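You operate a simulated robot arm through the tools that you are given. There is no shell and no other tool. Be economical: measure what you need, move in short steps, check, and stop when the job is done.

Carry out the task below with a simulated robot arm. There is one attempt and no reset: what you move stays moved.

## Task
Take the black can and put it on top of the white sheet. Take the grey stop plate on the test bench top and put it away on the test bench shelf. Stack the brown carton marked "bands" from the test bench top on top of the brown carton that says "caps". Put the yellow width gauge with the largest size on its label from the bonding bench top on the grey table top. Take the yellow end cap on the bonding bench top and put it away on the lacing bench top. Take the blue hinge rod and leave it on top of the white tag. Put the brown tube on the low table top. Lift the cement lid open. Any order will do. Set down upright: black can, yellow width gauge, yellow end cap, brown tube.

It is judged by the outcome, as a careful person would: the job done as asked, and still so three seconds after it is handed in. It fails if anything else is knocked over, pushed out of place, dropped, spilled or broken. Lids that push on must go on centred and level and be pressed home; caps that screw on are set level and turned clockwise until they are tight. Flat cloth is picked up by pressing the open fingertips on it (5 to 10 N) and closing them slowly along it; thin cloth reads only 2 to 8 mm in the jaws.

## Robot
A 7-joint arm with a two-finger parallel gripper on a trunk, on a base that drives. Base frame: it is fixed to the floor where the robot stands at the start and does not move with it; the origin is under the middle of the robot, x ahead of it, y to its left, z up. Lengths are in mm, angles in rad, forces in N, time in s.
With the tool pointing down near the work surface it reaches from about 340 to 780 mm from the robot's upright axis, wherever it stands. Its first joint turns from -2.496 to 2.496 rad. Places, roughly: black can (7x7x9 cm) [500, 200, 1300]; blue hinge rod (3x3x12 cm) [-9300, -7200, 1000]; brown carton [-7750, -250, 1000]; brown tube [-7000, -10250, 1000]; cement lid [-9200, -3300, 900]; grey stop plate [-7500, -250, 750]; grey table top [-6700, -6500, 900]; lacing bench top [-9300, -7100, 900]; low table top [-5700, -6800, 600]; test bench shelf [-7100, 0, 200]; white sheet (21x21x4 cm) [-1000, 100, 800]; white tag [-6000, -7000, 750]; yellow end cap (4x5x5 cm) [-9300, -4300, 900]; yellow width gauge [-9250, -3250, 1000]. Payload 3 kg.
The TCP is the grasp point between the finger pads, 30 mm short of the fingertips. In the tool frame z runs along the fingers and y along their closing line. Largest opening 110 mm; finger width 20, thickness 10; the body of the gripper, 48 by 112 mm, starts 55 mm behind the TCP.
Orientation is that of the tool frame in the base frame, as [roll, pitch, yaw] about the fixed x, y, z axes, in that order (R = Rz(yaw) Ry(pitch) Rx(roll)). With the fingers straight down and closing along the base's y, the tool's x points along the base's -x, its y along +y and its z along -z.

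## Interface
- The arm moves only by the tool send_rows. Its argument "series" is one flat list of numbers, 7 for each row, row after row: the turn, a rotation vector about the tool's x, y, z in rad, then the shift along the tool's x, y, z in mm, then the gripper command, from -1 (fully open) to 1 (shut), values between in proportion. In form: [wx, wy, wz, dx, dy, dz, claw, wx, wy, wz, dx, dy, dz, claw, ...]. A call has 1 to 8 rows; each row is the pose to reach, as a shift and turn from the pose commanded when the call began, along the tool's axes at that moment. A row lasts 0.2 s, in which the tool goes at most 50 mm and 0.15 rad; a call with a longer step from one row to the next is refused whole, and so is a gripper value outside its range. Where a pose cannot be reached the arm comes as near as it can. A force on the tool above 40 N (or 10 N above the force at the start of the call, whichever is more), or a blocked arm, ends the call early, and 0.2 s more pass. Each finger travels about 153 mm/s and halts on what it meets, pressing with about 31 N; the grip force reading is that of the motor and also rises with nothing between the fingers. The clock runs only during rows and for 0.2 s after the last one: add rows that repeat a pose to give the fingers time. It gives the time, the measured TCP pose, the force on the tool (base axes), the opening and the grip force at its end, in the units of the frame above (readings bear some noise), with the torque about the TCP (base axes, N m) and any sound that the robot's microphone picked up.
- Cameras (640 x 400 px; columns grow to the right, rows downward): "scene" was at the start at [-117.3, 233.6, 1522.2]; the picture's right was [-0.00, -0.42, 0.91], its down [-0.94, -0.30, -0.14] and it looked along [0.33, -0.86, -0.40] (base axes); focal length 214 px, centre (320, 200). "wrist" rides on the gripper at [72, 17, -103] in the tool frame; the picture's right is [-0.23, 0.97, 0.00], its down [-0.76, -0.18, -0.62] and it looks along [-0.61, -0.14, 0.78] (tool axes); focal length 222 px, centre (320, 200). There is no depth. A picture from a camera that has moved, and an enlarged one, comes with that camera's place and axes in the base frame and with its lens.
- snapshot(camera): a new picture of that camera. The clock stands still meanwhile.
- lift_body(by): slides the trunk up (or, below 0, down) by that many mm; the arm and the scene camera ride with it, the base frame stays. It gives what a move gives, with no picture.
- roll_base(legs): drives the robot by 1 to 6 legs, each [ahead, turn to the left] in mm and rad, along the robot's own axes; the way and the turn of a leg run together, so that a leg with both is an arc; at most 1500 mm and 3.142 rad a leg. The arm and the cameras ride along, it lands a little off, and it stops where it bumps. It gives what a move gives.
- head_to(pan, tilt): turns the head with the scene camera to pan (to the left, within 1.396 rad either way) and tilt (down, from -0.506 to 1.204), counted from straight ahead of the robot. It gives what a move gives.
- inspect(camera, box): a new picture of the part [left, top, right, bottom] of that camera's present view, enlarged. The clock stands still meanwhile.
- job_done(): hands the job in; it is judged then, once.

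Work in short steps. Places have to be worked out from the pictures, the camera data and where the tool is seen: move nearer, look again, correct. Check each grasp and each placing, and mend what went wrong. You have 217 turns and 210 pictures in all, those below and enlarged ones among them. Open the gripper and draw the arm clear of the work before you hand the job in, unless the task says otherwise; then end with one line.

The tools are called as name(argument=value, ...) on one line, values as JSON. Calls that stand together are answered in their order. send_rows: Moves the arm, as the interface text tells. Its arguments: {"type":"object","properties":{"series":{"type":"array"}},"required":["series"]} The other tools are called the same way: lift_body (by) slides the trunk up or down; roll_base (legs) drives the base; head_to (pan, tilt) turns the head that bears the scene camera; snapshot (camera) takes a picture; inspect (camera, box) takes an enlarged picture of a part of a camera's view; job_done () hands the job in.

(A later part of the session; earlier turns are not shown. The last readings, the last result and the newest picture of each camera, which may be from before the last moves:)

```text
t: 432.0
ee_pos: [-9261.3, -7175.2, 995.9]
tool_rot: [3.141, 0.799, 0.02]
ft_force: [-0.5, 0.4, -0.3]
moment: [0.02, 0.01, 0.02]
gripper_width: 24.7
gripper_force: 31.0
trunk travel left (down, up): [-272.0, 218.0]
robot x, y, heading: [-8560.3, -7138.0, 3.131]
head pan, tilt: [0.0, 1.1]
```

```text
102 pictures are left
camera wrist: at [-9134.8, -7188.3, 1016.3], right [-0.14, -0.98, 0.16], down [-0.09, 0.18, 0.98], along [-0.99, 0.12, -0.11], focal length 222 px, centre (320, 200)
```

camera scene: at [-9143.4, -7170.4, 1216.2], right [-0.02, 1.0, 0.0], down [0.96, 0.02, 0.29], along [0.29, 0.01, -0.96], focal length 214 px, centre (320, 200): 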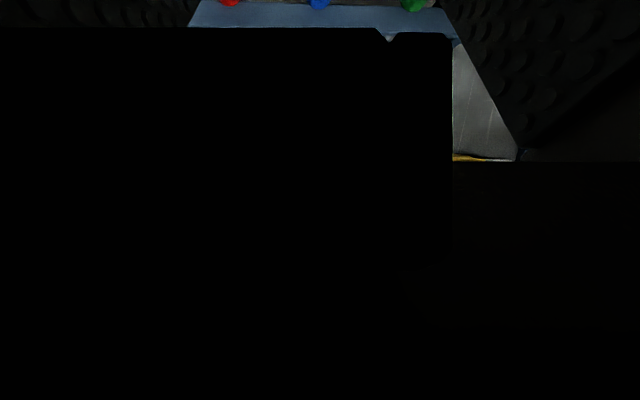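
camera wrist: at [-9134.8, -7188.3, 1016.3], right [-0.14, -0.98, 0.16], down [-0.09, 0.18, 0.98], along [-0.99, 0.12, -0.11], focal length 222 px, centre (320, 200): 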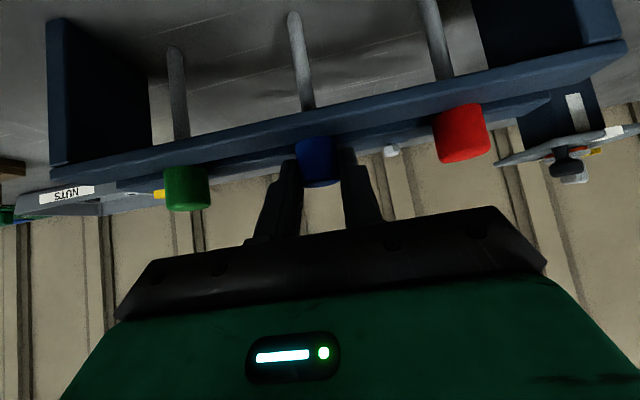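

Gripped (25 mm). Lift straight up with the trunk.

lift_body(by=160)

snapshot(camera="wrist")

```text
t: 433.9
ee_pos: [-9259.0, -7175.0, 1154.7]
tool_rot: [-3.141, 0.8, 0.019]
ft_force: [-0.7, 0.6, -1.1]
moment: [0.0, -0.03, 0.01]
gripper_width: 24.8
gripper_force: 30.9
trunk travel left (down, up): [-432.0, 58.0]
robot x, y, heading: [-8560.3, -7136.4, 3.134]
head pan, tilt: [0.0, 1.1]
```

```text
101 pictures are left
camera wrist: at [-9135.0, -7188.3, 1176.1], right [-0.14, -0.98, 0.16], down [-0.09, 0.18, 0.98], along [-0.99, 0.12, -0.11], focal length 222 px, centre (320, 200)
```

wrist: 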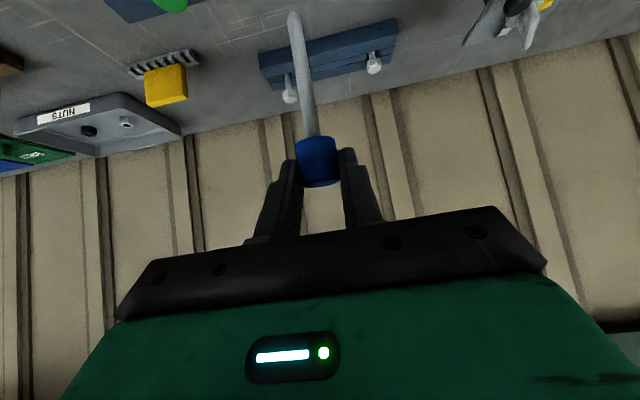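

Rod is out. Back off and view the bench to check the fixture.

roll_base(legs=[[-480, 0]])

head_to(pan=0, tilt=-0.3)

snapshot(camera="scene")

```text
t: 436.7
ee_pos: [-8782.0, -7178.2, 1155.2]
tool_rot: [-3.141, 0.799, 0.02]
ft_force: [0.2, 0.5, -1.4]
moment: [0.02, -0.02, 0.01]
gripper_width: 24.5
gripper_force: 31.1
trunk travel left (down, up): [-432.0, 58.0]
robot x, y, heading: [-8086.0, -7142.1, 3.135]
head pan, tilt: [0.0, 1.1]
```

```text
t: 438.2
ee_pos: [-8781.9, -7177.6, 1156.4]
tool_rot: [3.141, 0.799, 0.019]
ft_force: [0.2, -0.8, -1.1]
moment: [0.02, 0.03, 0.0]
gripper_width: 24.8
gripper_force: 31.3
trunk travel left (down, up): [-432.0, 58.0]
robot x, y, heading: [-8079.9, -7144.0, 3.132]
head pan, tilt: [0.0, -0.3]
```

```text
100 pictures are left
camera scene: at [-8838.9, -7178.4, 1289.7], right [-0.02, 1.0, 0.0], down [0.45, 0.01, -0.89], along [-0.89, -0.02, -0.45], focal length 214 px, centre (320, 200)
```

scene: 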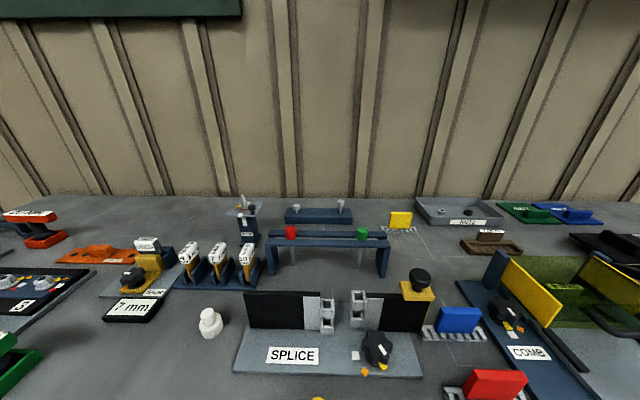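

The bench is intact. Turn around toward the tag area and look.

roll_base(legs=[[0, 1.57], [0, 1.4]])

head_to(pan=0, tilt=-0.5)

snapshot(camera="scene")

```text
t: 443.8
ee_pos: [-7846.8, -7798.6, 1158.3]
tool_rot: [-3.138, 0.799, 1.886]
ft_force: [1.1, 1.0, -1.3]
moment: [-0.04, 0.08, -0.08]
gripper_width: 24.6
gripper_force: 31.1
trunk travel left (down, up): [-432.0, 58.0]
robot x, y, heading: [-8161.4, -7156.8, -1.254]
head pan, tilt: [0.0, -0.3]
stopped in leg 2: the robot was blocked; the commanded pose is now the measured one
```

```text
t: 444.5
ee_pos: [-7847.9, -7799.0, 1157.3]
tool_rot: [-3.139, 0.8, 1.882]
ft_force: [0.4, -0.2, -0.7]
moment: [0.02, -0.01, 0.03]
gripper_width: 24.7
gripper_force: 31.1
trunk travel left (down, up): [-432.0, 58.0]
robot x, y, heading: [-8163.2, -7161.6, -1.255]
head pan, tilt: [0.0, -0.499]
```

```text
99 pictures are left
camera scene: at [-7829.2, -7855.4, 1309.4], right [-0.95, -0.31, 0.0], down [-0.08, 0.26, -0.96], along [0.29, -0.92, -0.27], focal length 214 px, centre (320, 200)
```

scene: 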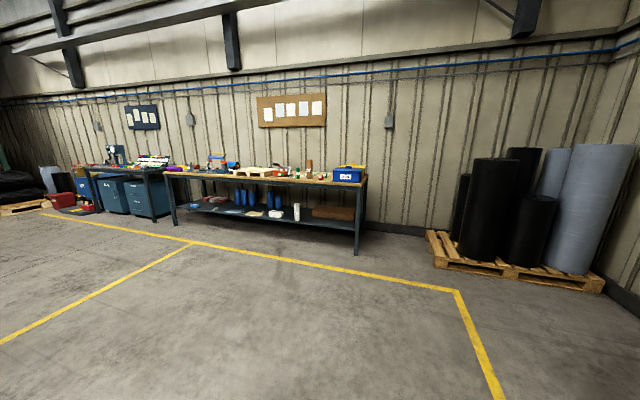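

roll_base(legs=[[0, 1.2]])

snapshot(camera="scene")

```text
t: 447.9
ee_pos: [-7442.8, -7125.3, 1157.2]
tool_rot: [-3.14, 0.801, 3.047]
ft_force: [-0.6, 1.3, -1.3]
moment: [-0.05, -0.01, -0.01]
gripper_width: 24.7
gripper_force: 30.9
trunk travel left (down, up): [-432.0, 58.0]
robot x, y, heading: [-8158.1, -7207.9, -0.1]
head pan, tilt: [0.0, -0.499]
```

```text
98 pictures are left
camera scene: at [-7382.8, -7130.5, 1310.0], right [-0.1, -1.0, 0.0], down [-0.27, 0.02, -0.96], along [0.96, -0.09, -0.27], focal length 214 px, centre (320, 200)
```

scene: 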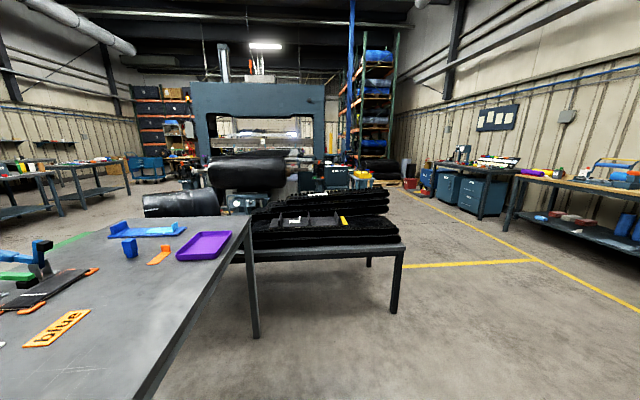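

inspect(camera="scene", box=[220, 180, 420, 300])

```text
3.20 times, centred on (320, 240) of scene
camera zoom: at [-7382.8, -7130.5, 1310.0], right [-0.1, -1.0, 0.0], down [-0.27, 0.02, -0.96], along [0.96, -0.09, -0.27], focal length 686 px, centre (320, 72)
```

zoom: 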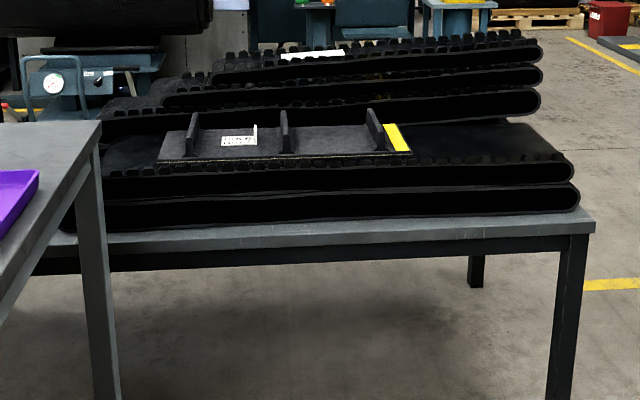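

The white tag lies on the black belt at about (-5935,-7086,750). Straighten and drive closer.

roll_base(legs=[[0, 0.09], [1250, 0]])

head_to(pan=0, tilt=0.0)

snapshot(camera="scene")

```text
t: 454.7
ee_pos: [-6200.7, -7074.0, 1157.8]
tool_rot: [-3.139, 0.8, 3.135]
ft_force: [-0.4, -0.9, -0.9]
moment: [0.01, 0.05, -0.03]
gripper_width: 24.6
gripper_force: 31.2
trunk travel left (down, up): [-432.0, 58.0]
robot x, y, heading: [-6908.0, -7226.1, -0.01]
head pan, tilt: [0.0, -0.499]
```

```text
t: 455.7
ee_pos: [-6199.7, -7072.4, 1159.1]
tool_rot: [-3.14, 0.799, 3.137]
ft_force: [-0.3, -0.1, -0.5]
moment: [0.0, 0.0, -0.01]
gripper_width: 24.6
gripper_force: 31.3
trunk travel left (down, up): [-432.0, 58.0]
robot x, y, heading: [-6905.2, -7221.3, -0.011]
head pan, tilt: [0.0, 0.0]
```

```text
96 pictures are left
camera scene: at [-6151.1, -7072.8, 1265.6], right [-0.01, -1.0, 0.0], down [-0.7, 0.0, -0.72], along [0.72, 0.0, -0.7], focal length 214 px, centre (320, 200)
```

scene: 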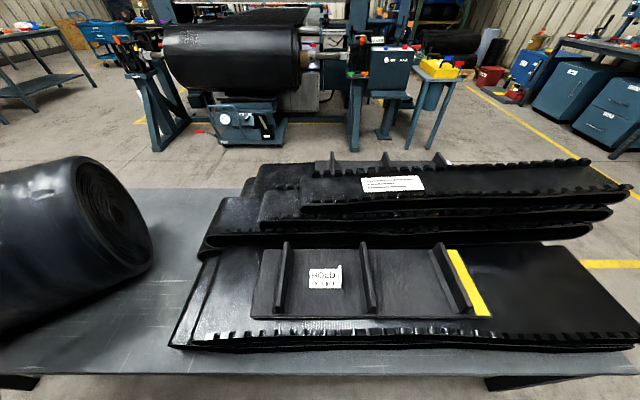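

inspect(camera="scene", box=[240, 230, 500, 350])

```text
2.46 times, centred on (370, 290) of scene
camera zoom: at [-6151.1, -7072.8, 1265.6], right [-0.01, -1.0, 0.0], down [-0.7, 0.0, -0.72], along [0.72, 0.0, -0.7], focal length 528 px, centre (197, -22)
```

zoom: 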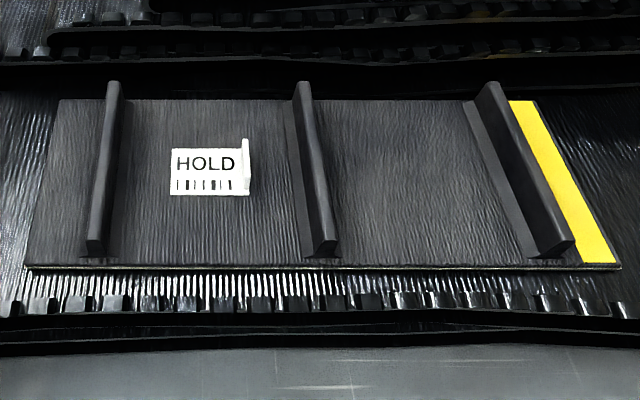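

Tag "HOLD": centre ≈(-5897,-7084,736), ~52×81 mm, with a raised flap on its right edge and cleats beside. Plan: tool vertical, rod at 45° toward me, set the tip down and fold the rod flat onto the tag. First bring the tool vertical and retract.

send_rows(series=[0, 0.12, 0, 15, 0, -16, 1, 0, 0.24, 0, 31, 0, -32, 1, 0, 0.36, 0, 47, 0, -48, 1, 0, 0.48, 0, 63, 0, -64, 1, 0, 0.6, 0, 79, 0, -80, 1, 0, 0.7, 0, 92, 0, -95, 1, 0, 0.8, 0, 105, 0, -108, 1])

send_rows(series=[0, 0, 0.13, 0, 0, 0, 1, 0, 0, 0.26, 0, 0, 0, 1, 0, 0, 0.39, 0, 0, 0, 1, 0, 0, 0.52, 0, 0, 0, 1, 0, 0, 0.65, 0, 0, 0, 1, 0, 0, 0.78, 0, 0, 0, 1])

snapshot(camera="wrist")

```text
t: 457.3
ee_pos: [-6348.5, -7072.9, 1158.1]
tool_rot: [-3.141, -0.002, 3.136]
ft_force: [-0.2, 0.0, -1.1]
moment: [-0.02, 0.0, -0.02]
gripper_width: 24.7
gripper_force: 31.3
trunk travel left (down, up): [-432.0, 58.0]
robot x, y, heading: [-6907.1, -7222.1, -0.007]
head pan, tilt: [0.0, 0.0]
```

```text
t: 458.7
ee_pos: [-6350.4, -7071.7, 1160.1]
tool_rot: [3.14, -0.001, 2.355]
ft_force: [-0.2, -0.4, -1.0]
moment: [0.0, 0.03, 0.02]
gripper_width: 24.8
gripper_force: 31.1
trunk travel left (down, up): [-432.0, 58.0]
robot x, y, heading: [-6906.0, -7222.3, -0.007]
head pan, tilt: [0.0, 0.0]
```

```text
94 pictures are left
camera wrist: at [-6389.0, -7007.7, 1262.3], right [0.85, 0.53, 0.0], down [0.41, -0.66, 0.62], along [0.33, -0.53, -0.78], focal length 222 px, centre (320, 200)
```

wrist: 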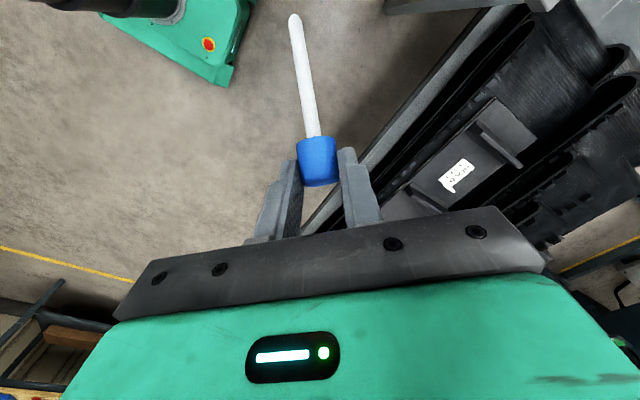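

Drive 450 ahead to bring the rod over the tag.

roll_base(legs=[[450, 0]])

lift_body(by=-220)

snapshot(camera="wrist")

snapshot(camera="scene")

```text
t: 461.4
ee_pos: [-5895.4, -7073.4, 1158.6]
tool_rot: [-3.139, -0.001, 2.364]
ft_force: [-0.1, 0.3, -0.3]
moment: [0.0, -0.02, -0.01]
gripper_width: 24.7
gripper_force: 31.2
trunk travel left (down, up): [-432.0, 58.0]
robot x, y, heading: [-6454.4, -7223.9, -0.001]
head pan, tilt: [0.0, 0.0]
```

```text
t: 463.7
ee_pos: [-5895.1, -7072.4, 938.6]
tool_rot: [-3.138, -0.002, 2.361]
ft_force: [0.3, -0.9, -0.5]
moment: [-0.02, 0.0, -0.02]
gripper_width: 24.5
gripper_force: 30.9
trunk travel left (down, up): [-212.0, 278.0]
robot x, y, heading: [-6451.7, -7225.5, -0.002]
head pan, tilt: [0.0, 0.0]
```

```text
93 pictures are left
camera wrist: at [-5935.0, -7008.6, 1042.8], right [0.85, 0.53, 0.0], down [0.42, -0.66, 0.62], along [0.33, -0.53, -0.78], focal length 222 px, centre (320, 200)
```

wrist: 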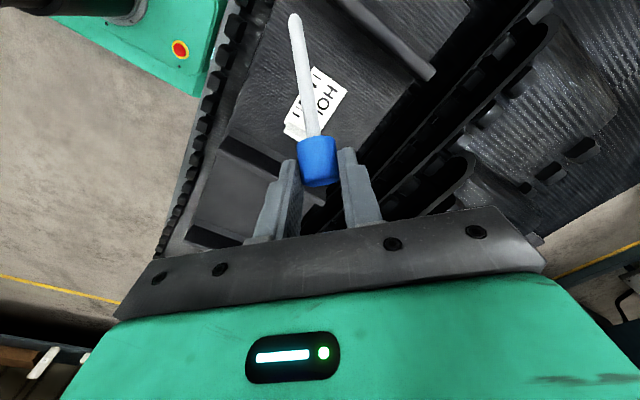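

```text
92 pictures are left
camera scene: at [-5816.9, -7149.3, 979.6], right [-0.7, -0.71, 0.0], down [-0.71, 0.7, 0.0], along [0.0, 0.0, -1.0], focal length 214 px, centre (320, 200)
```

scene: 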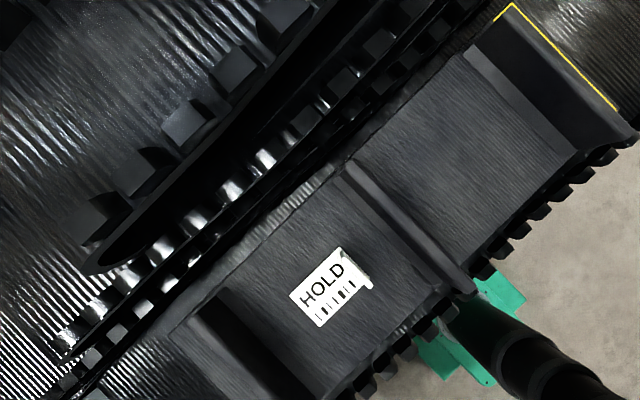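

Tag confirmed at (-5895,-7086,736). Retract the head, lower until the rod tip is nearly on the belt.

head_to(pan=0, tilt=1.2)

send_rows(series=[0, 0, 0, 3, -1, 30, 1, 0, 0, 0, 5, -2, 60, 1, 0, 0, 0, 5, -2, 90, 1, 0, 0, 0, 5, -2, 100, 1])

snapshot(camera="wrist")

```text
t: 465.1
ee_pos: [-5896.5, -7072.7, 939.0]
tool_rot: [-3.139, 0.0, 2.361]
ft_force: [0.3, -0.1, 0.1]
moment: [0.03, -0.01, 0.0]
gripper_width: 24.8
gripper_force: 31.2
trunk travel left (down, up): [-212.0, 278.0]
robot x, y, heading: [-6452.0, -7222.3, -0.005]
head pan, tilt: [0.0, 1.201]
```

```text
t: 466.1
ee_pos: [-5899.9, -7071.2, 839.2]
tool_rot: [-3.14, 0.0, 2.361]
ft_force: [-0.2, 0.0, -0.9]
moment: [0.02, -0.03, -0.01]
gripper_width: 24.5
gripper_force: 31.6
trunk travel left (down, up): [-212.0, 278.0]
robot x, y, heading: [-6453.5, -7227.6, -0.005]
head pan, tilt: [0.0, 1.201]
```

```text
91 pictures are left
camera wrist: at [-5939.2, -7007.5, 942.2], right [0.85, 0.53, 0.0], down [0.42, -0.66, 0.62], along [0.33, -0.53, -0.78], focal length 222 px, centre (320, 200)
```

wrist: 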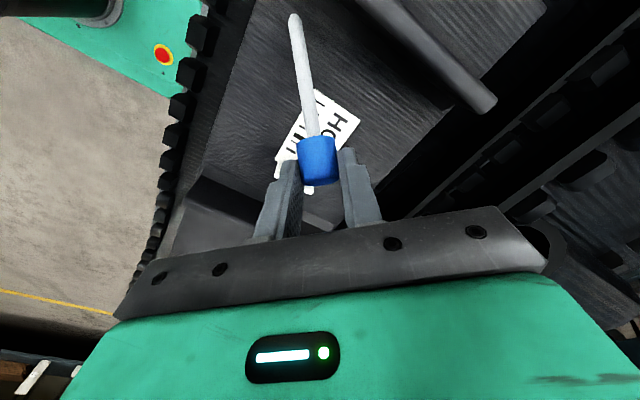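

Now fold: lower while drifting back along the tool's −x so the tip stays put.

send_rows(series=[0, 0, 0, 0, 0, 10, 1, 0, 0, 0, -2, 0, 16, 1, 0, 0, 0, -7, 0, 22, 1, 0, 0, 0, -11, 0, 28, 1])

snapshot(camera="wrist")

```text
t: 467.1
ee_pos: [-5892.9, -7078.1, 810.6]
tool_rot: [-3.139, 0.0, 2.362]
ft_force: [0.1, 0.9, 7.3]
moment: [0.56, 0.55, -0.08]
gripper_width: 24.1
gripper_force: 31.1
trunk travel left (down, up): [-212.0, 278.0]
robot x, y, heading: [-6454.6, -7228.0, -0.005]
head pan, tilt: [0.0, 1.201]
```

```text
90 pictures are left
camera wrist: at [-5932.2, -7014.8, 914.5], right [0.85, 0.53, 0.0], down [0.42, -0.66, 0.62], along [0.33, -0.53, -0.78], focal length 222 px, centre (320, 200)
```

wrist: 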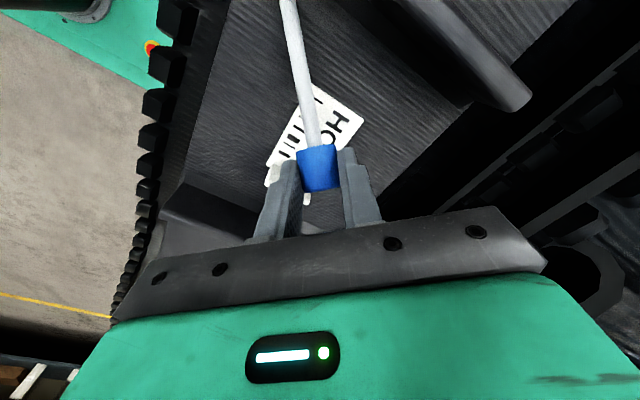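

Folding works with only 7 N. Continue.

send_rows(series=[0, 0, 0, -3, 0, 7, 1, 0, 0, 0, -6, 0, 14, 1, 0, 0, 0, -9, 0, 21, 1, 0, 0, 0, -11, 0, 28, 1, 0, 0, 0, -12, 0, 34, 1])

snapshot(camera="wrist")

```text
t: 468.3
ee_pos: [-5886.0, -7086.8, 777.6]
tool_rot: [-3.141, 0.001, 2.361]
ft_force: [5.1, -2.8, 9.1]
moment: [0.57, 0.53, -0.11]
gripper_width: 24.3
gripper_force: 31.0
trunk travel left (down, up): [-212.0, 278.0]
robot x, y, heading: [-6454.8, -7225.1, -0.004]
head pan, tilt: [0.0, 1.201]
```

```text
89 pictures are left
camera wrist: at [-5924.4, -7023.2, 880.1], right [0.85, 0.53, 0.0], down [0.42, -0.66, 0.62], along [0.33, -0.53, -0.78], focal length 222 px, centre (320, 200)
```

wrist: 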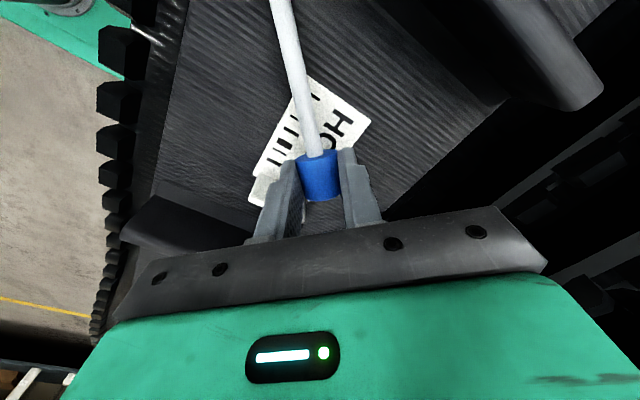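

send_rows(series=[0, 0, 0, -0.5, 0, 2, 1, 0, 0, 0, -0.5, 0, 4, 1, 0, 0, 0, -1, 0, 6, 1, 0, 0, 0, -1, 0, 8, 1])

```text
t: 469.3
ee_pos: [-5884.5, -7088.1, 768.4]
tool_rot: [-3.141, 0.0, 2.362]
ft_force: [1.7, -1.1, 9.5]
moment: [0.62, 0.65, -0.01]
gripper_width: 24.0
gripper_force: 31.1
trunk travel left (down, up): [-212.0, 278.0]
robot x, y, heading: [-6449.4, -7226.9, -0.005]
head pan, tilt: [0.0, 1.201]
```

send_rows(series=[0, 0, 0, 0, 0, 2, 1, 0, 0, 0, 0, 0, 4, 1, 0, 0, 0, 0, 0, 5, 1])

snapshot(camera="wrist")

```text
t: 470.1
ee_pos: [-5883.6, -7087.1, 765.9]
tool_rot: [3.139, 0.002, 2.363]
ft_force: [4.6, -2.3, 26.8]
moment: [0.55, 0.64, 0.02]
gripper_width: 24.0
gripper_force: 31.0
trunk travel left (down, up): [-212.0, 278.0]
robot x, y, heading: [-6454.0, -7224.7, -0.0]
head pan, tilt: [0.0, 1.201]
```

```text
88 pictures are left
camera wrist: at [-5923.3, -7024.1, 869.2], right [0.85, 0.53, 0.0], down [0.41, -0.66, 0.62], along [0.33, -0.53, -0.78], focal length 222 px, centre (320, 200)
```

wrist: 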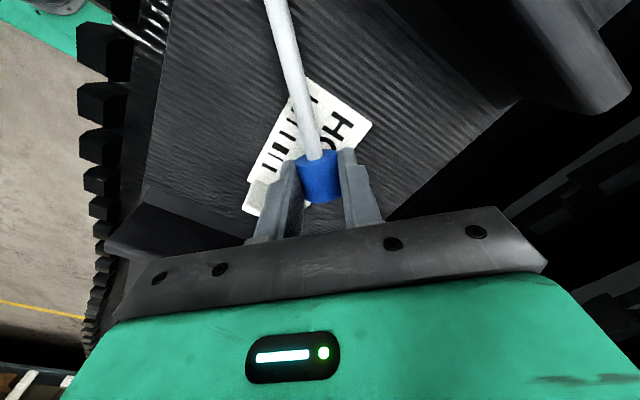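

Handle is half over the tag's far edge; lift 3 mm and shift ~14 mm toward me, then set down again.

send_rows(series=[0, 0, 0, 0, 0, -4, 1, 0, 0, 0, 6, -3, -5, 1, 0, 0, 0, 13, -7, -5, 1, 0, 0, 0, 13, -7, -2, 1, 0, 0, 0, 13, -7, 0, 1])

snapshot(camera="wrist")

```text
t: 471.3
ee_pos: [-5897.8, -7082.3, 765.1]
tool_rot: [3.14, 0.002, 2.361]
ft_force: [-1.0, -1.5, 27.3]
moment: [0.49, 0.59, 0.07]
gripper_width: 23.8
gripper_force: 31.4
trunk travel left (down, up): [-212.0, 278.0]
robot x, y, heading: [-6451.8, -7226.5, -0.005]
head pan, tilt: [0.0, 1.201]
```

```text
87 pictures are left
camera wrist: at [-5937.8, -7019.4, 869.2], right [0.85, 0.53, 0.0], down [0.41, -0.66, 0.62], along [0.33, -0.53, -0.78], focal length 222 px, centre (320, 200)
```

wrist: 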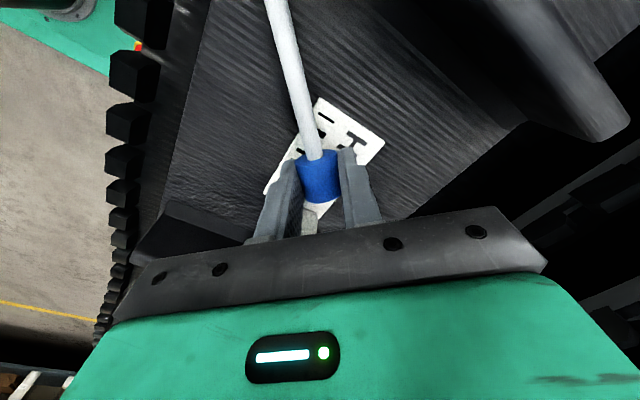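

Handle is now on the tag. Ease up 1 mm and open.

send_rows(series=[0, 0, 0, 0, 0, -1, 0.9, 0, 0, 0, 0, 0, -1, 0.6, 0, 0, 0, 0, 0, -1, 0.3, 0, 0, 0, 0, 0, -1, 0.2, 0, 0, 0, 0, 0, -1, 0.2])

send_rows(series=[0, 0, 0, 0, 0, -15, 0.2, 0, 0, 0, 0, 0, -50, 0.2, 0, 0, 0, 0, 0, -95, 0.2, 0, 0, 0, 0, 0, -140, 0.2, 0, 0, 0, 0, 0, -180, -0.5])

snapshot(camera="wrist")

```text
t: 472.5
ee_pos: [-5899.4, -7083.8, 764.4]
tool_rot: [-3.141, -0.001, 2.363]
ft_force: [-0.2, 0.0, 18.5]
moment: [0.01, -0.04, 0.02]
gripper_width: 38.5
gripper_force: 0.1
trunk travel left (down, up): [-212.0, 278.0]
robot x, y, heading: [-6455.9, -7228.1, -0.001]
head pan, tilt: [0.0, 1.201]
```

```text
t: 473.7
ee_pos: [-5897.7, -7083.7, 945.4]
tool_rot: [3.141, 0.0, 2.361]
ft_force: [0.3, 0.2, 0.5]
moment: [-0.01, 0.0, 0.01]
gripper_width: 82.5
gripper_force: 0.1
trunk travel left (down, up): [-212.0, 278.0]
robot x, y, heading: [-6450.6, -7225.4, -0.007]
head pan, tilt: [0.0, 1.201]
```

```text
86 pictures are left
camera wrist: at [-5937.6, -7018.9, 1049.3], right [0.85, 0.53, 0.0], down [0.42, -0.66, 0.62], along [0.33, -0.53, -0.78], focal length 222 px, centre (320, 200)
```

wrist: 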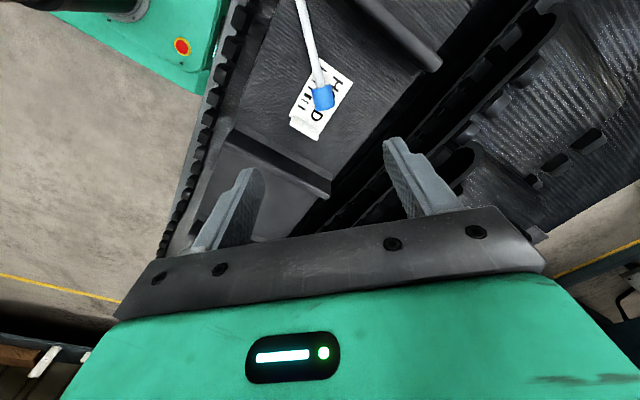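

inspect(camera="wrist", box=[250, 0, 410, 150])

```text
2.67 times, centred on (330, 75) of wrist
camera zoom: at [-5937.6, -7018.9, 1049.3], right [0.85, 0.53, 0.0], down [0.42, -0.66, 0.62], along [0.33, -0.53, -0.78], focal length 592 px, centre (293, 533)
```

zoom: 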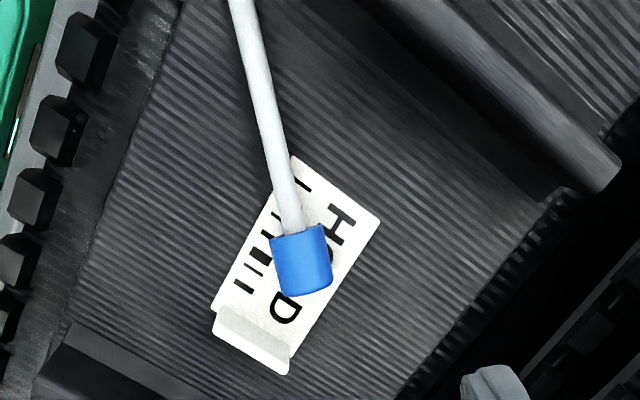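

The handle rests on the tag, but the rod's middle is at the tag's edge. I'll regrip and shift it ~19 mm and turn slightly so its middle is on the tag.

send_rows(series=[0, 0, 0, 0, 0, 40, 0.1, 0, 0, 0, 0, 0, 85, 0.1, 0, 0, 0, 0, 0, 130, 0.15, 0, 0, 0, 0, 0, 165, 0.15, 0, 0, 0, 0, 0, 177, 0.15, 0, 0, 0, 0, 0, 177, 0.6, 0, 0, 0, 0, 0, 177, 1, 0, 0, 0, 0, 0, 177, 1])

snapshot(camera="wrist")

```text
t: 475.5
ee_pos: [-5898.4, -7083.6, 767.1]
tool_rot: [-3.139, 0.0, 2.36]
ft_force: [-0.2, -0.1, 0.1]
moment: [-0.03, -0.02, 0.01]
gripper_width: 24.8
gripper_force: 30.8
trunk travel left (down, up): [-212.0, 278.0]
robot x, y, heading: [-6449.1, -7224.4, -0.005]
head pan, tilt: [0.0, 1.201]
```

```text
84 pictures are left
camera wrist: at [-5937.4, -7018.7, 871.1], right [0.85, 0.53, 0.0], down [0.42, -0.66, 0.62], along [0.33, -0.53, -0.78], focal length 222 px, centre (320, 200)
```

wrist: 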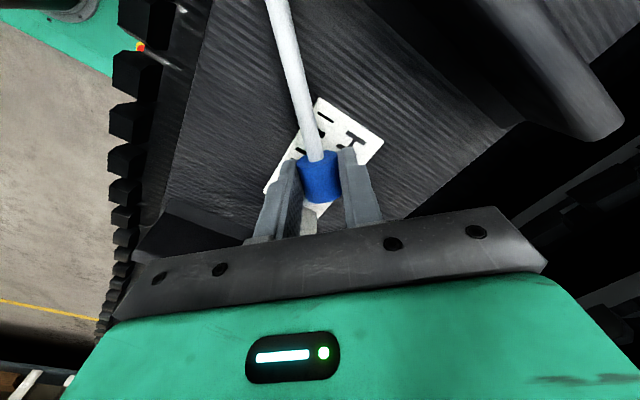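

send_rows(series=[0, 0, 0, 0, 0, -5, 1, 0, 0, 0.06, -6, 0, -5, 1, 0, 0, 0.12, -12, 0, -5, 1, 0, 0, 0.17, -18, 0.5, -5, 1, 0, 0, 0.17, -18, 0.5, -2, 1, 0, 0, 0.17, -18, 0.5, 0, 1, 0, 0, 0.17, -18, 0.5, 1, 1])

snapshot(camera="wrist")

```text
t: 477.1
ee_pos: [-5884.6, -7095.2, 767.1]
tool_rot: [-3.141, 0.0, 2.191]
ft_force: [-0.6, 0.3, -1.8]
moment: [0.0, 0.01, -0.01]
gripper_width: 24.6
gripper_force: 31.0
trunk travel left (down, up): [-212.0, 278.0]
robot x, y, heading: [-6451.1, -7228.2, -0.001]
head pan, tilt: [0.0, 1.201]
```

```text
83 pictures are left
camera wrist: at [-5912.7, -7026.1, 871.1], right [0.92, 0.38, 0.0], down [0.3, -0.72, 0.62], along [0.24, -0.58, -0.78], focal length 222 px, centre (320, 200)
```

wrist: 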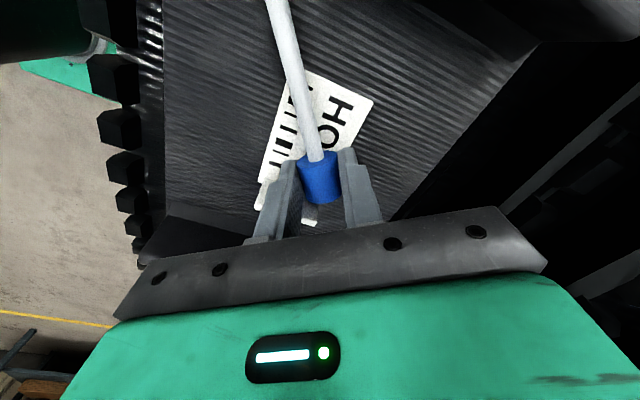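

send_rows(series=[0, 0, 0, 0, -3, 0, 1, 0, 0, 0, 0, -7, 0, 1, 0, 0, 0, 0, -7, 2, 1, 0, 0, 0, 0, -7, 3, 0.8, 0, 0, 0, 0, -7, 2, 0.5, 0, 0, 0, 0, -7, 2, 0.25, 0, 0, 0, 0, -7, 2, 0.25])

send_rows(series=[0, 0, 0, 0, 0, -15, 0.25, 0, 0, 0, 0, 0, -50, 0.25, 0, 0, 0, 0, 0, -95, 0.2, 0, 0, 0, 0, 0, -140, 0.2, 0, 0, 0, 0, 0, -180, -0.5])

inspect(camera="wrist", box=[250, 0, 410, 150])

```text
t: 478.7
ee_pos: [-5891.2, -7097.9, 765.0]
tool_rot: [-3.141, 0.004, 2.19]
ft_force: [2.8, 3.3, 16.0]
moment: [-0.02, 0.06, -0.05]
gripper_width: 35.5
gripper_force: 0.0
trunk travel left (down, up): [-212.0, 278.0]
robot x, y, heading: [-6452.7, -7226.9, -0.004]
head pan, tilt: [0.0, 1.201]
```

```text
t: 479.9
ee_pos: [-5890.0, -7097.5, 945.2]
tool_rot: [3.141, 0.002, 2.192]
ft_force: [0.2, -0.7, -0.5]
moment: [0.02, 0.04, -0.01]
gripper_width: 82.6
gripper_force: 0.2
trunk travel left (down, up): [-212.0, 278.0]
robot x, y, heading: [-6451.1, -7227.0, -0.006]
head pan, tilt: [0.0, 1.201]
```

```text
2.67 times, centred on (330, 75) of wrist
camera zoom: at [-5918.1, -7028.6, 1048.9], right [0.92, 0.38, 0.0], down [0.3, -0.72, 0.62], along [0.24, -0.58, -0.78], focal length 592 px, centre (293, 533)
```

zoom: 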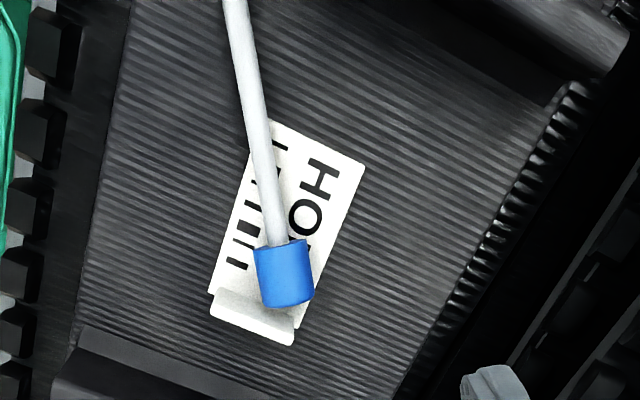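

The rod lies well on the tag. Now the brown tube: raise, back off, and head toward (-7000,-10250).

lift_body(by=200)

roll_base(legs=[[-480, 0], [0, -1.57]])

send_rows(series=[0, 0, -0.14, 0, 0, 0, -1, 0, 0, -0.28, 0, 0, 0, -1, 0, 0, -0.42, 0, 0, 0, -1, 0, 0, -0.56, 0, 0, 0, -1, 0, 0, -0.7, 0, 0, 0, -1, 0, 0, -0.84, 0, 0, 0, -1, 0, 0, -0.95, 0, 0, 0, -1])

send_rows(series=[0, -0.15, 0, 40, 0, 0, -1, 0, -0.3, 0, 80, 0, 0, -1, 0, -0.45, 0, 120, 0, 0, -1, 0, -0.6, 0, 150, 0, 0, -1])

head_to(pan=0, tilt=-0.4)

snapshot(camera="scene")

```text
t: 482.1
ee_pos: [-5890.0, -7098.1, 1143.6]
tool_rot: [-3.14, 0.002, 2.192]
ft_force: [0.2, 0.6, 0.5]
moment: [-0.03, -0.01, -0.04]
gripper_width: 82.5
gripper_force: 0.2
trunk travel left (down, up): [-412.0, 78.0]
robot x, y, heading: [-6452.4, -7225.5, -0.007]
head pan, tilt: [0.0, 1.201]
```

```text
t: 488.9
ee_pos: [-6808.9, -7785.9, 1144.0]
tool_rot: [-3.14, -0.001, 0.64]
ft_force: [0.5, 0.3, 0.6]
moment: [-0.02, 0.05, 0.01]
gripper_width: 82.4
gripper_force: 0.0
trunk travel left (down, up): [-412.0, 78.0]
robot x, y, heading: [-6880.8, -7222.8, -1.552]
head pan, tilt: [0.0, 1.201]
```

```text
t: 490.5
ee_pos: [-6808.0, -7784.5, 1144.2]
tool_rot: [-3.139, 0.0, 1.594]
ft_force: [-1.1, 0.3, 0.0]
moment: [0.0, 0.02, 0.01]
gripper_width: 110.0
gripper_force: 0.1
trunk travel left (down, up): [-412.0, 78.0]
robot x, y, heading: [-6881.7, -7224.4, -1.554]
head pan, tilt: [0.0, 1.201]
```

```text
t: 491.5
ee_pos: [-6805.6, -7664.1, 1162.1]
tool_rot: [-3.138, 0.569, 1.591]
ft_force: [0.7, -0.3, -0.1]
moment: [0.02, -0.04, 0.0]
gripper_width: 109.9
gripper_force: 0.2
out of reach, approached as far as the arm can: row 4
trunk travel left (down, up): [-412.0, 78.0]
robot x, y, heading: [-6881.4, -7227.5, -1.552]
head pan, tilt: [0.0, 1.201]
```

```text
t: 493.2
ee_pos: [-6804.5, -7665.1, 1162.4]
tool_rot: [-3.137, 0.567, 1.59]
ft_force: [-0.4, -0.5, 0.8]
moment: [0.01, 0.03, 0.0]
gripper_width: 110.0
gripper_force: 0.0
trunk travel left (down, up): [-412.0, 78.0]
robot x, y, heading: [-6880.0, -7229.8, -1.548]
head pan, tilt: [0.0, -0.4]
```

```text
81 pictures are left
camera scene: at [-6802.9, -7754.2, 1287.4], right [-1.0, -0.02, 0.01], down [-0.01, 0.57, -0.82], along [0.01, -0.82, -0.57], focal length 214 px, centre (320, 200)
```

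scene: 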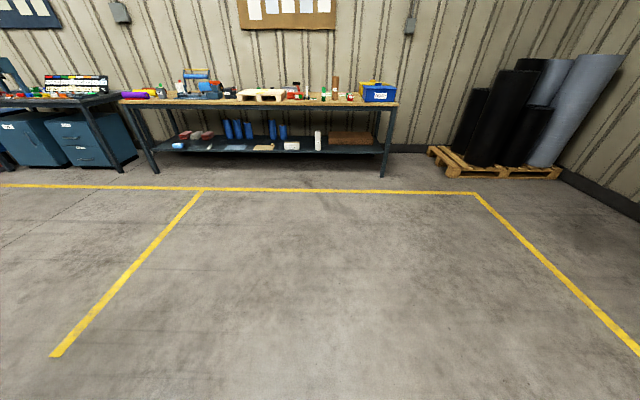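

Brown tube seen near x≈-6945 on the far bench. Drive 2.1 m toward it.

roll_base(legs=[[0, -0.08], [1050, 0], [950, 0], [0, 0.06]])

snapshot(camera="scene")

```text
t: 504.1
ee_pos: [-6948.7, -9680.1, 1161.6]
tool_rot: [-3.136, 0.567, 1.565]
ft_force: [0.2, 0.7, -0.6]
moment: [0.0, -0.02, -0.04]
gripper_width: 110.1
gripper_force: 0.1
trunk travel left (down, up): [-412.0, 78.0]
robot x, y, heading: [-7012.6, -9236.7, -1.574]
head pan, tilt: [0.0, -0.4]
```

```text
80 pictures are left
camera scene: at [-6947.5, -9769.5, 1287.6], right [-1.0, 0.01, 0.01], down [0.0, 0.57, -0.82], along [-0.01, -0.82, -0.57], focal length 214 px, centre (320, 200)
```

scene: 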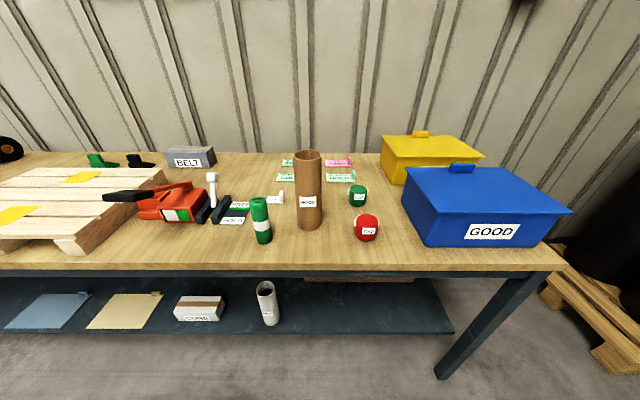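

roll_base(legs=[[330, 0]])

head_to(pan=0, tilt=0)

snapshot(camera="scene")

```text
t: 506.3
ee_pos: [-6951.0, -10012.7, 1162.7]
tool_rot: [-3.137, 0.569, 1.566]
ft_force: [-0.7, -0.8, 0.4]
moment: [-0.02, 0.01, -0.01]
gripper_width: 110.5
gripper_force: 0.0
trunk travel left (down, up): [-412.0, 78.0]
robot x, y, heading: [-7015.0, -9570.6, -1.578]
head pan, tilt: [0.0, -0.4]
```

```text
t: 507.2
ee_pos: [-6950.9, -10011.7, 1163.4]
tool_rot: [-3.133, 0.568, 1.567]
ft_force: [-0.7, -0.3, -0.3]
moment: [0.04, 0.02, -0.01]
gripper_width: 110.1
gripper_force: 0.0
trunk travel left (down, up): [-412.0, 78.0]
robot x, y, heading: [-7011.5, -9573.3, -1.578]
head pan, tilt: [0.0, 0.0]
```

```text
79 pictures are left
camera scene: at [-6950.7, -10083.1, 1256.8], right [-1.0, 0.01, 0.01], down [0.0, 0.84, -0.54], along [-0.01, -0.54, -0.84], focal length 214 px, centre (320, 200)
```

scene: 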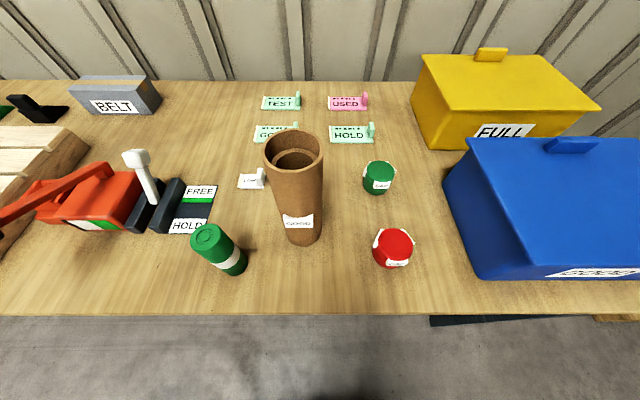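

Tube: top centre (-6922,-10273,1069), Ø≈68, bench z≈852. Drive 80 closer and set the tool vertical.

roll_base(legs=[[85, 0]])

send_rows(series=[0, 0.14, 0, 0, 0, 0, -1, 0, 0.28, 0, 0, 0, 0, -1, 0, 0.42, 0, 0, 0, 0, -1, 0, 0.568, 0, 0, 0, 0, -1])

head_to(pan=0, tilt=1.2)

```text
t: 508.3
ee_pos: [-6951.8, -10101.4, 1163.1]
tool_rot: [-3.133, 0.567, 1.564]
ft_force: [-0.3, -0.4, 0.2]
moment: [0.0, 0.01, -0.03]
gripper_width: 110.2
gripper_force: 0.1
trunk travel left (down, up): [-412.0, 78.0]
robot x, y, heading: [-7013.3, -9663.5, -1.576]
head pan, tilt: [0.0, 0.0]
```

```text
t: 509.3
ee_pos: [-6952.4, -10101.4, 1162.1]
tool_rot: [-3.137, -0.004, 1.559]
ft_force: [-0.1, -0.8, -0.5]
moment: [-0.02, 0.02, -0.03]
gripper_width: 109.8
gripper_force: 0.1
trunk travel left (down, up): [-412.0, 78.0]
robot x, y, heading: [-7011.9, -9661.7, -1.58]
head pan, tilt: [0.0, 0.0]
```

```text
t: 510.7
ee_pos: [-6953.3, -10102.0, 1163.4]
tool_rot: [-3.136, 0.0, 1.559]
ft_force: [-0.2, 0.0, 0.1]
moment: [0.02, -0.01, -0.01]
gripper_width: 110.2
gripper_force: 0.0
trunk travel left (down, up): [-412.0, 78.0]
robot x, y, heading: [-7017.9, -9660.0, -1.58]
head pan, tilt: [0.0, 1.201]
```

send_rows(series=[-0.005, 0, 0, -43, 8, 10, -1, -0.005, 0, 0, -86, 16, 20, -1, -0.005, 0, 0, -129, 25, 30, -1, -0.005, 0, 0, -171, 33, 40, -1, -0.005, 0, 0, -171, 33, 45, -1])

snapshot(camera="wrist")

```text
t: 511.9
ee_pos: [-6920.5, -10274.2, 1117.1]
tool_rot: [-3.141, -0.001, 1.561]
ft_force: [0.4, -0.7, -0.2]
moment: [0.0, 0.0, 0.02]
gripper_width: 110.2
gripper_force: 0.0
trunk travel left (down, up): [-412.0, 78.0]
robot x, y, heading: [-7012.5, -9658.4, -1.585]
head pan, tilt: [0.0, 1.201]
```

```text
78 pictures are left
camera wrist: at [-6902.1, -10200.5, 1222.1], right [0.97, -0.24, 0.0], down [-0.18, -0.76, 0.62], along [-0.15, -0.61, -0.78], focal length 222 px, centre (320, 200)
```

wrist: 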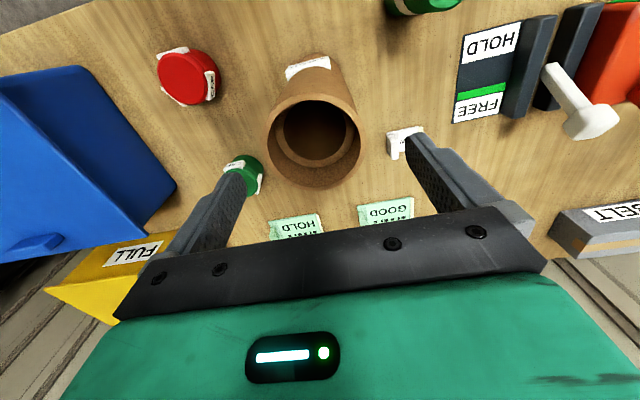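

Aligned. Lower over the tube and close.

send_rows(series=[0, 0, 0, 4, -2, 30, -1, 0, 0, 0, 5, -2, 60, -1, 0, 0, 0, 5, -2, 85, -1, 0, 0, 0, 5, -2, 85, -0.4, 0, 0, 0, 5, -2, 85, 0.1, 0, 0, 0, 5, -2, 85, 0.5, 0, 0, 0, 5, -2, 85, 1, 0, 0, 0, 5, -2, 85, 1])

snapshot(camera="wrist")

```text
t: 513.7
ee_pos: [-6922.7, -10267.6, 1035.2]
tool_rot: [-3.141, -0.002, 1.559]
ft_force: [0.2, 0.0, 0.4]
moment: [-0.02, -0.01, 0.0]
gripper_width: 71.6
gripper_force: 30.5
trunk travel left (down, up): [-412.0, 78.0]
robot x, y, heading: [-7018.3, -9660.0, -1.581]
head pan, tilt: [0.0, 1.201]
```

```text
77 pictures are left
camera wrist: at [-6904.8, -10194.7, 1139.1], right [0.97, -0.24, 0.0], down [-0.18, -0.76, 0.62], along [-0.15, -0.6, -0.78], focal length 222 px, centre (320, 200)
```

wrist: 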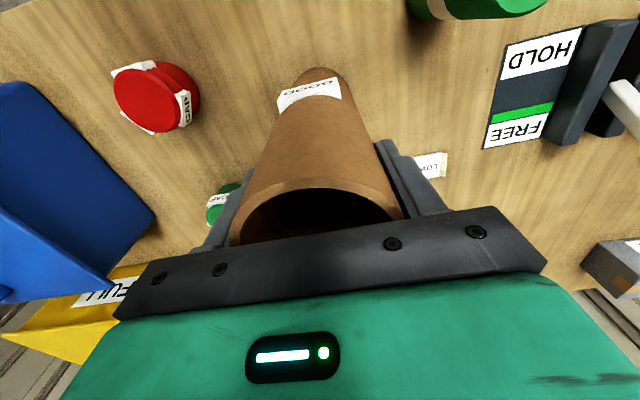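

Gripped (72 mm). Lift with the trunk and back out.

lift_body(by=75)

snapshot(camera="wrist")

```text
t: 514.8
ee_pos: [-6922.0, -10267.7, 1109.7]
tool_rot: [-3.138, -0.003, 1.559]
ft_force: [-0.7, -0.4, -4.0]
moment: [-0.01, 0.0, 0.02]
gripper_width: 71.7
gripper_force: 30.9
trunk travel left (down, up): [-487.0, 3.0]
robot x, y, heading: [-7013.3, -9661.0, -1.58]
head pan, tilt: [0.0, 1.201]
```

```text
76 pictures are left
camera wrist: at [-6904.8, -10194.9, 1214.0], right [0.97, -0.24, 0.0], down [-0.18, -0.76, 0.62], along [-0.15, -0.6, -0.78], focal length 222 px, centre (320, 200)
```

wrist: 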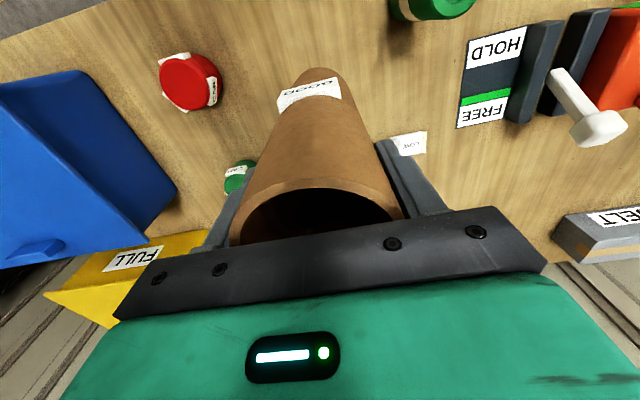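

Tube held. Raise the hand further, back off, and travel back toward the low table.

roll_base(legs=[[-400, 0]])

send_rows(series=[0, 0, 0, 15, 0, -25, 1, 0, 0, 0, 30, 0, -50, 1, 0, 0, 0, 50, 0, -75, 1, 0, 0, 0, 70, 0, -100, 1])

roll_base(legs=[[0, 1.57], [0, 1.57]])

```text
t: 517.3
ee_pos: [-6918.8, -9868.6, 1110.8]
tool_rot: [-3.139, 0.0, 1.561]
ft_force: [0.2, -0.3, -3.6]
moment: [-0.03, -0.02, 0.01]
gripper_width: 71.9
gripper_force: 31.0
trunk travel left (down, up): [-487.0, 3.0]
robot x, y, heading: [-7010.6, -9259.7, -1.575]
head pan, tilt: [0.0, 1.201]
```

```text
t: 518.3
ee_pos: [-6918.3, -9799.0, 1212.3]
tool_rot: [-3.14, -0.001, 1.562]
ft_force: [-0.1, 0.0, -3.2]
moment: [0.0, 0.01, -0.01]
gripper_width: 71.9
gripper_force: 31.0
trunk travel left (down, up): [-487.0, 3.0]
robot x, y, heading: [-7012.0, -9261.7, -1.567]
head pan, tilt: [0.0, 1.201]
```

```text
t: 524.9
ee_pos: [-6731.7, -8792.2, 1212.6]
tool_rot: [-3.141, -0.001, -2.286]
ft_force: [0.6, -1.0, -2.8]
moment: [0.02, 0.04, -0.01]
gripper_width: 71.5
gripper_force: 31.3
trunk travel left (down, up): [-487.0, 3.0]
robot x, y, heading: [-6942.2, -9330.6, 0.89]
head pan, tilt: [0.0, 1.201]
stopped in leg 2: the robot was blocked; the commanded pose is now the measured one
```

roll_base(legs=[[0, 0.68]])

```text
t: 527.2
ee_pos: [-7122.5, -8781.1, 1212.2]
tool_rot: [-3.141, 0.0, -1.593]
ft_force: [0.1, 0.7, -2.5]
moment: [0.04, -0.01, -0.01]
gripper_width: 71.9
gripper_force: 30.7
trunk travel left (down, up): [-487.0, 3.0]
robot x, y, heading: [-6911.6, -9329.8, 1.577]
head pan, tilt: [0.0, 1.201]
```

roll_base(legs=[[1400, 0], [0, -0.65]])

snapshot(camera="wrist")

```text
t: 536.0
ee_pos: [-6773.8, -7350.9, 1213.6]
tool_rot: [-3.139, -0.002, -2.226]
ft_force: [-1.0, -0.3, -3.3]
moment: [0.02, -0.03, 0.0]
gripper_width: 71.8
gripper_force: 31.2
trunk travel left (down, up): [-487.0, 3.0]
robot x, y, heading: [-6943.6, -7899.9, 0.941]
head pan, tilt: [0.0, 1.201]
```

```text
75 pictures are left
camera wrist: at [-6830.8, -7397.0, 1317.0], right [-0.63, 0.77, 0.0], down [0.6, 0.5, 0.62], along [0.48, 0.39, -0.78], focal length 222 px, centre (320, 200)
```

wrist: 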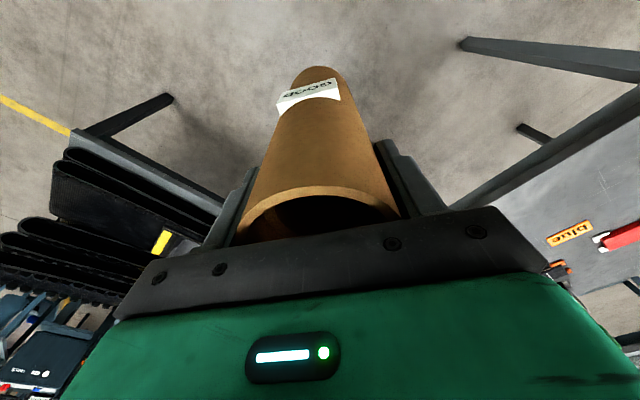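

head_to(pan=0, tilt=-0.5)

snapshot(camera="scene")

```text
t: 537.7
ee_pos: [-6772.5, -7351.3, 1214.1]
tool_rot: [-3.14, 0.0, -2.225]
ft_force: [0.2, 0.3, -3.5]
moment: [0.01, -0.04, -0.02]
gripper_width: 71.4
gripper_force: 31.0
trunk travel left (down, up): [-487.0, 3.0]
robot x, y, heading: [-6945.7, -7898.5, 0.946]
head pan, tilt: [0.0, -0.499]
```

```text
74 pictures are left
camera scene: at [-6681.5, -7231.1, 1276.7], right [0.79, -0.61, 0.0], down [-0.53, -0.7, -0.48], along [0.29, 0.38, -0.88], focal length 214 px, centre (320, 200)
```

scene: 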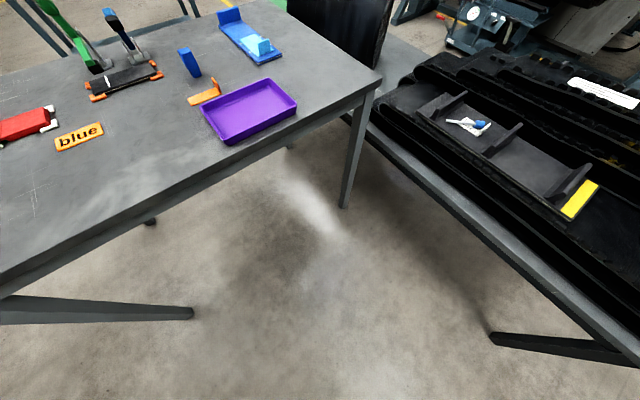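

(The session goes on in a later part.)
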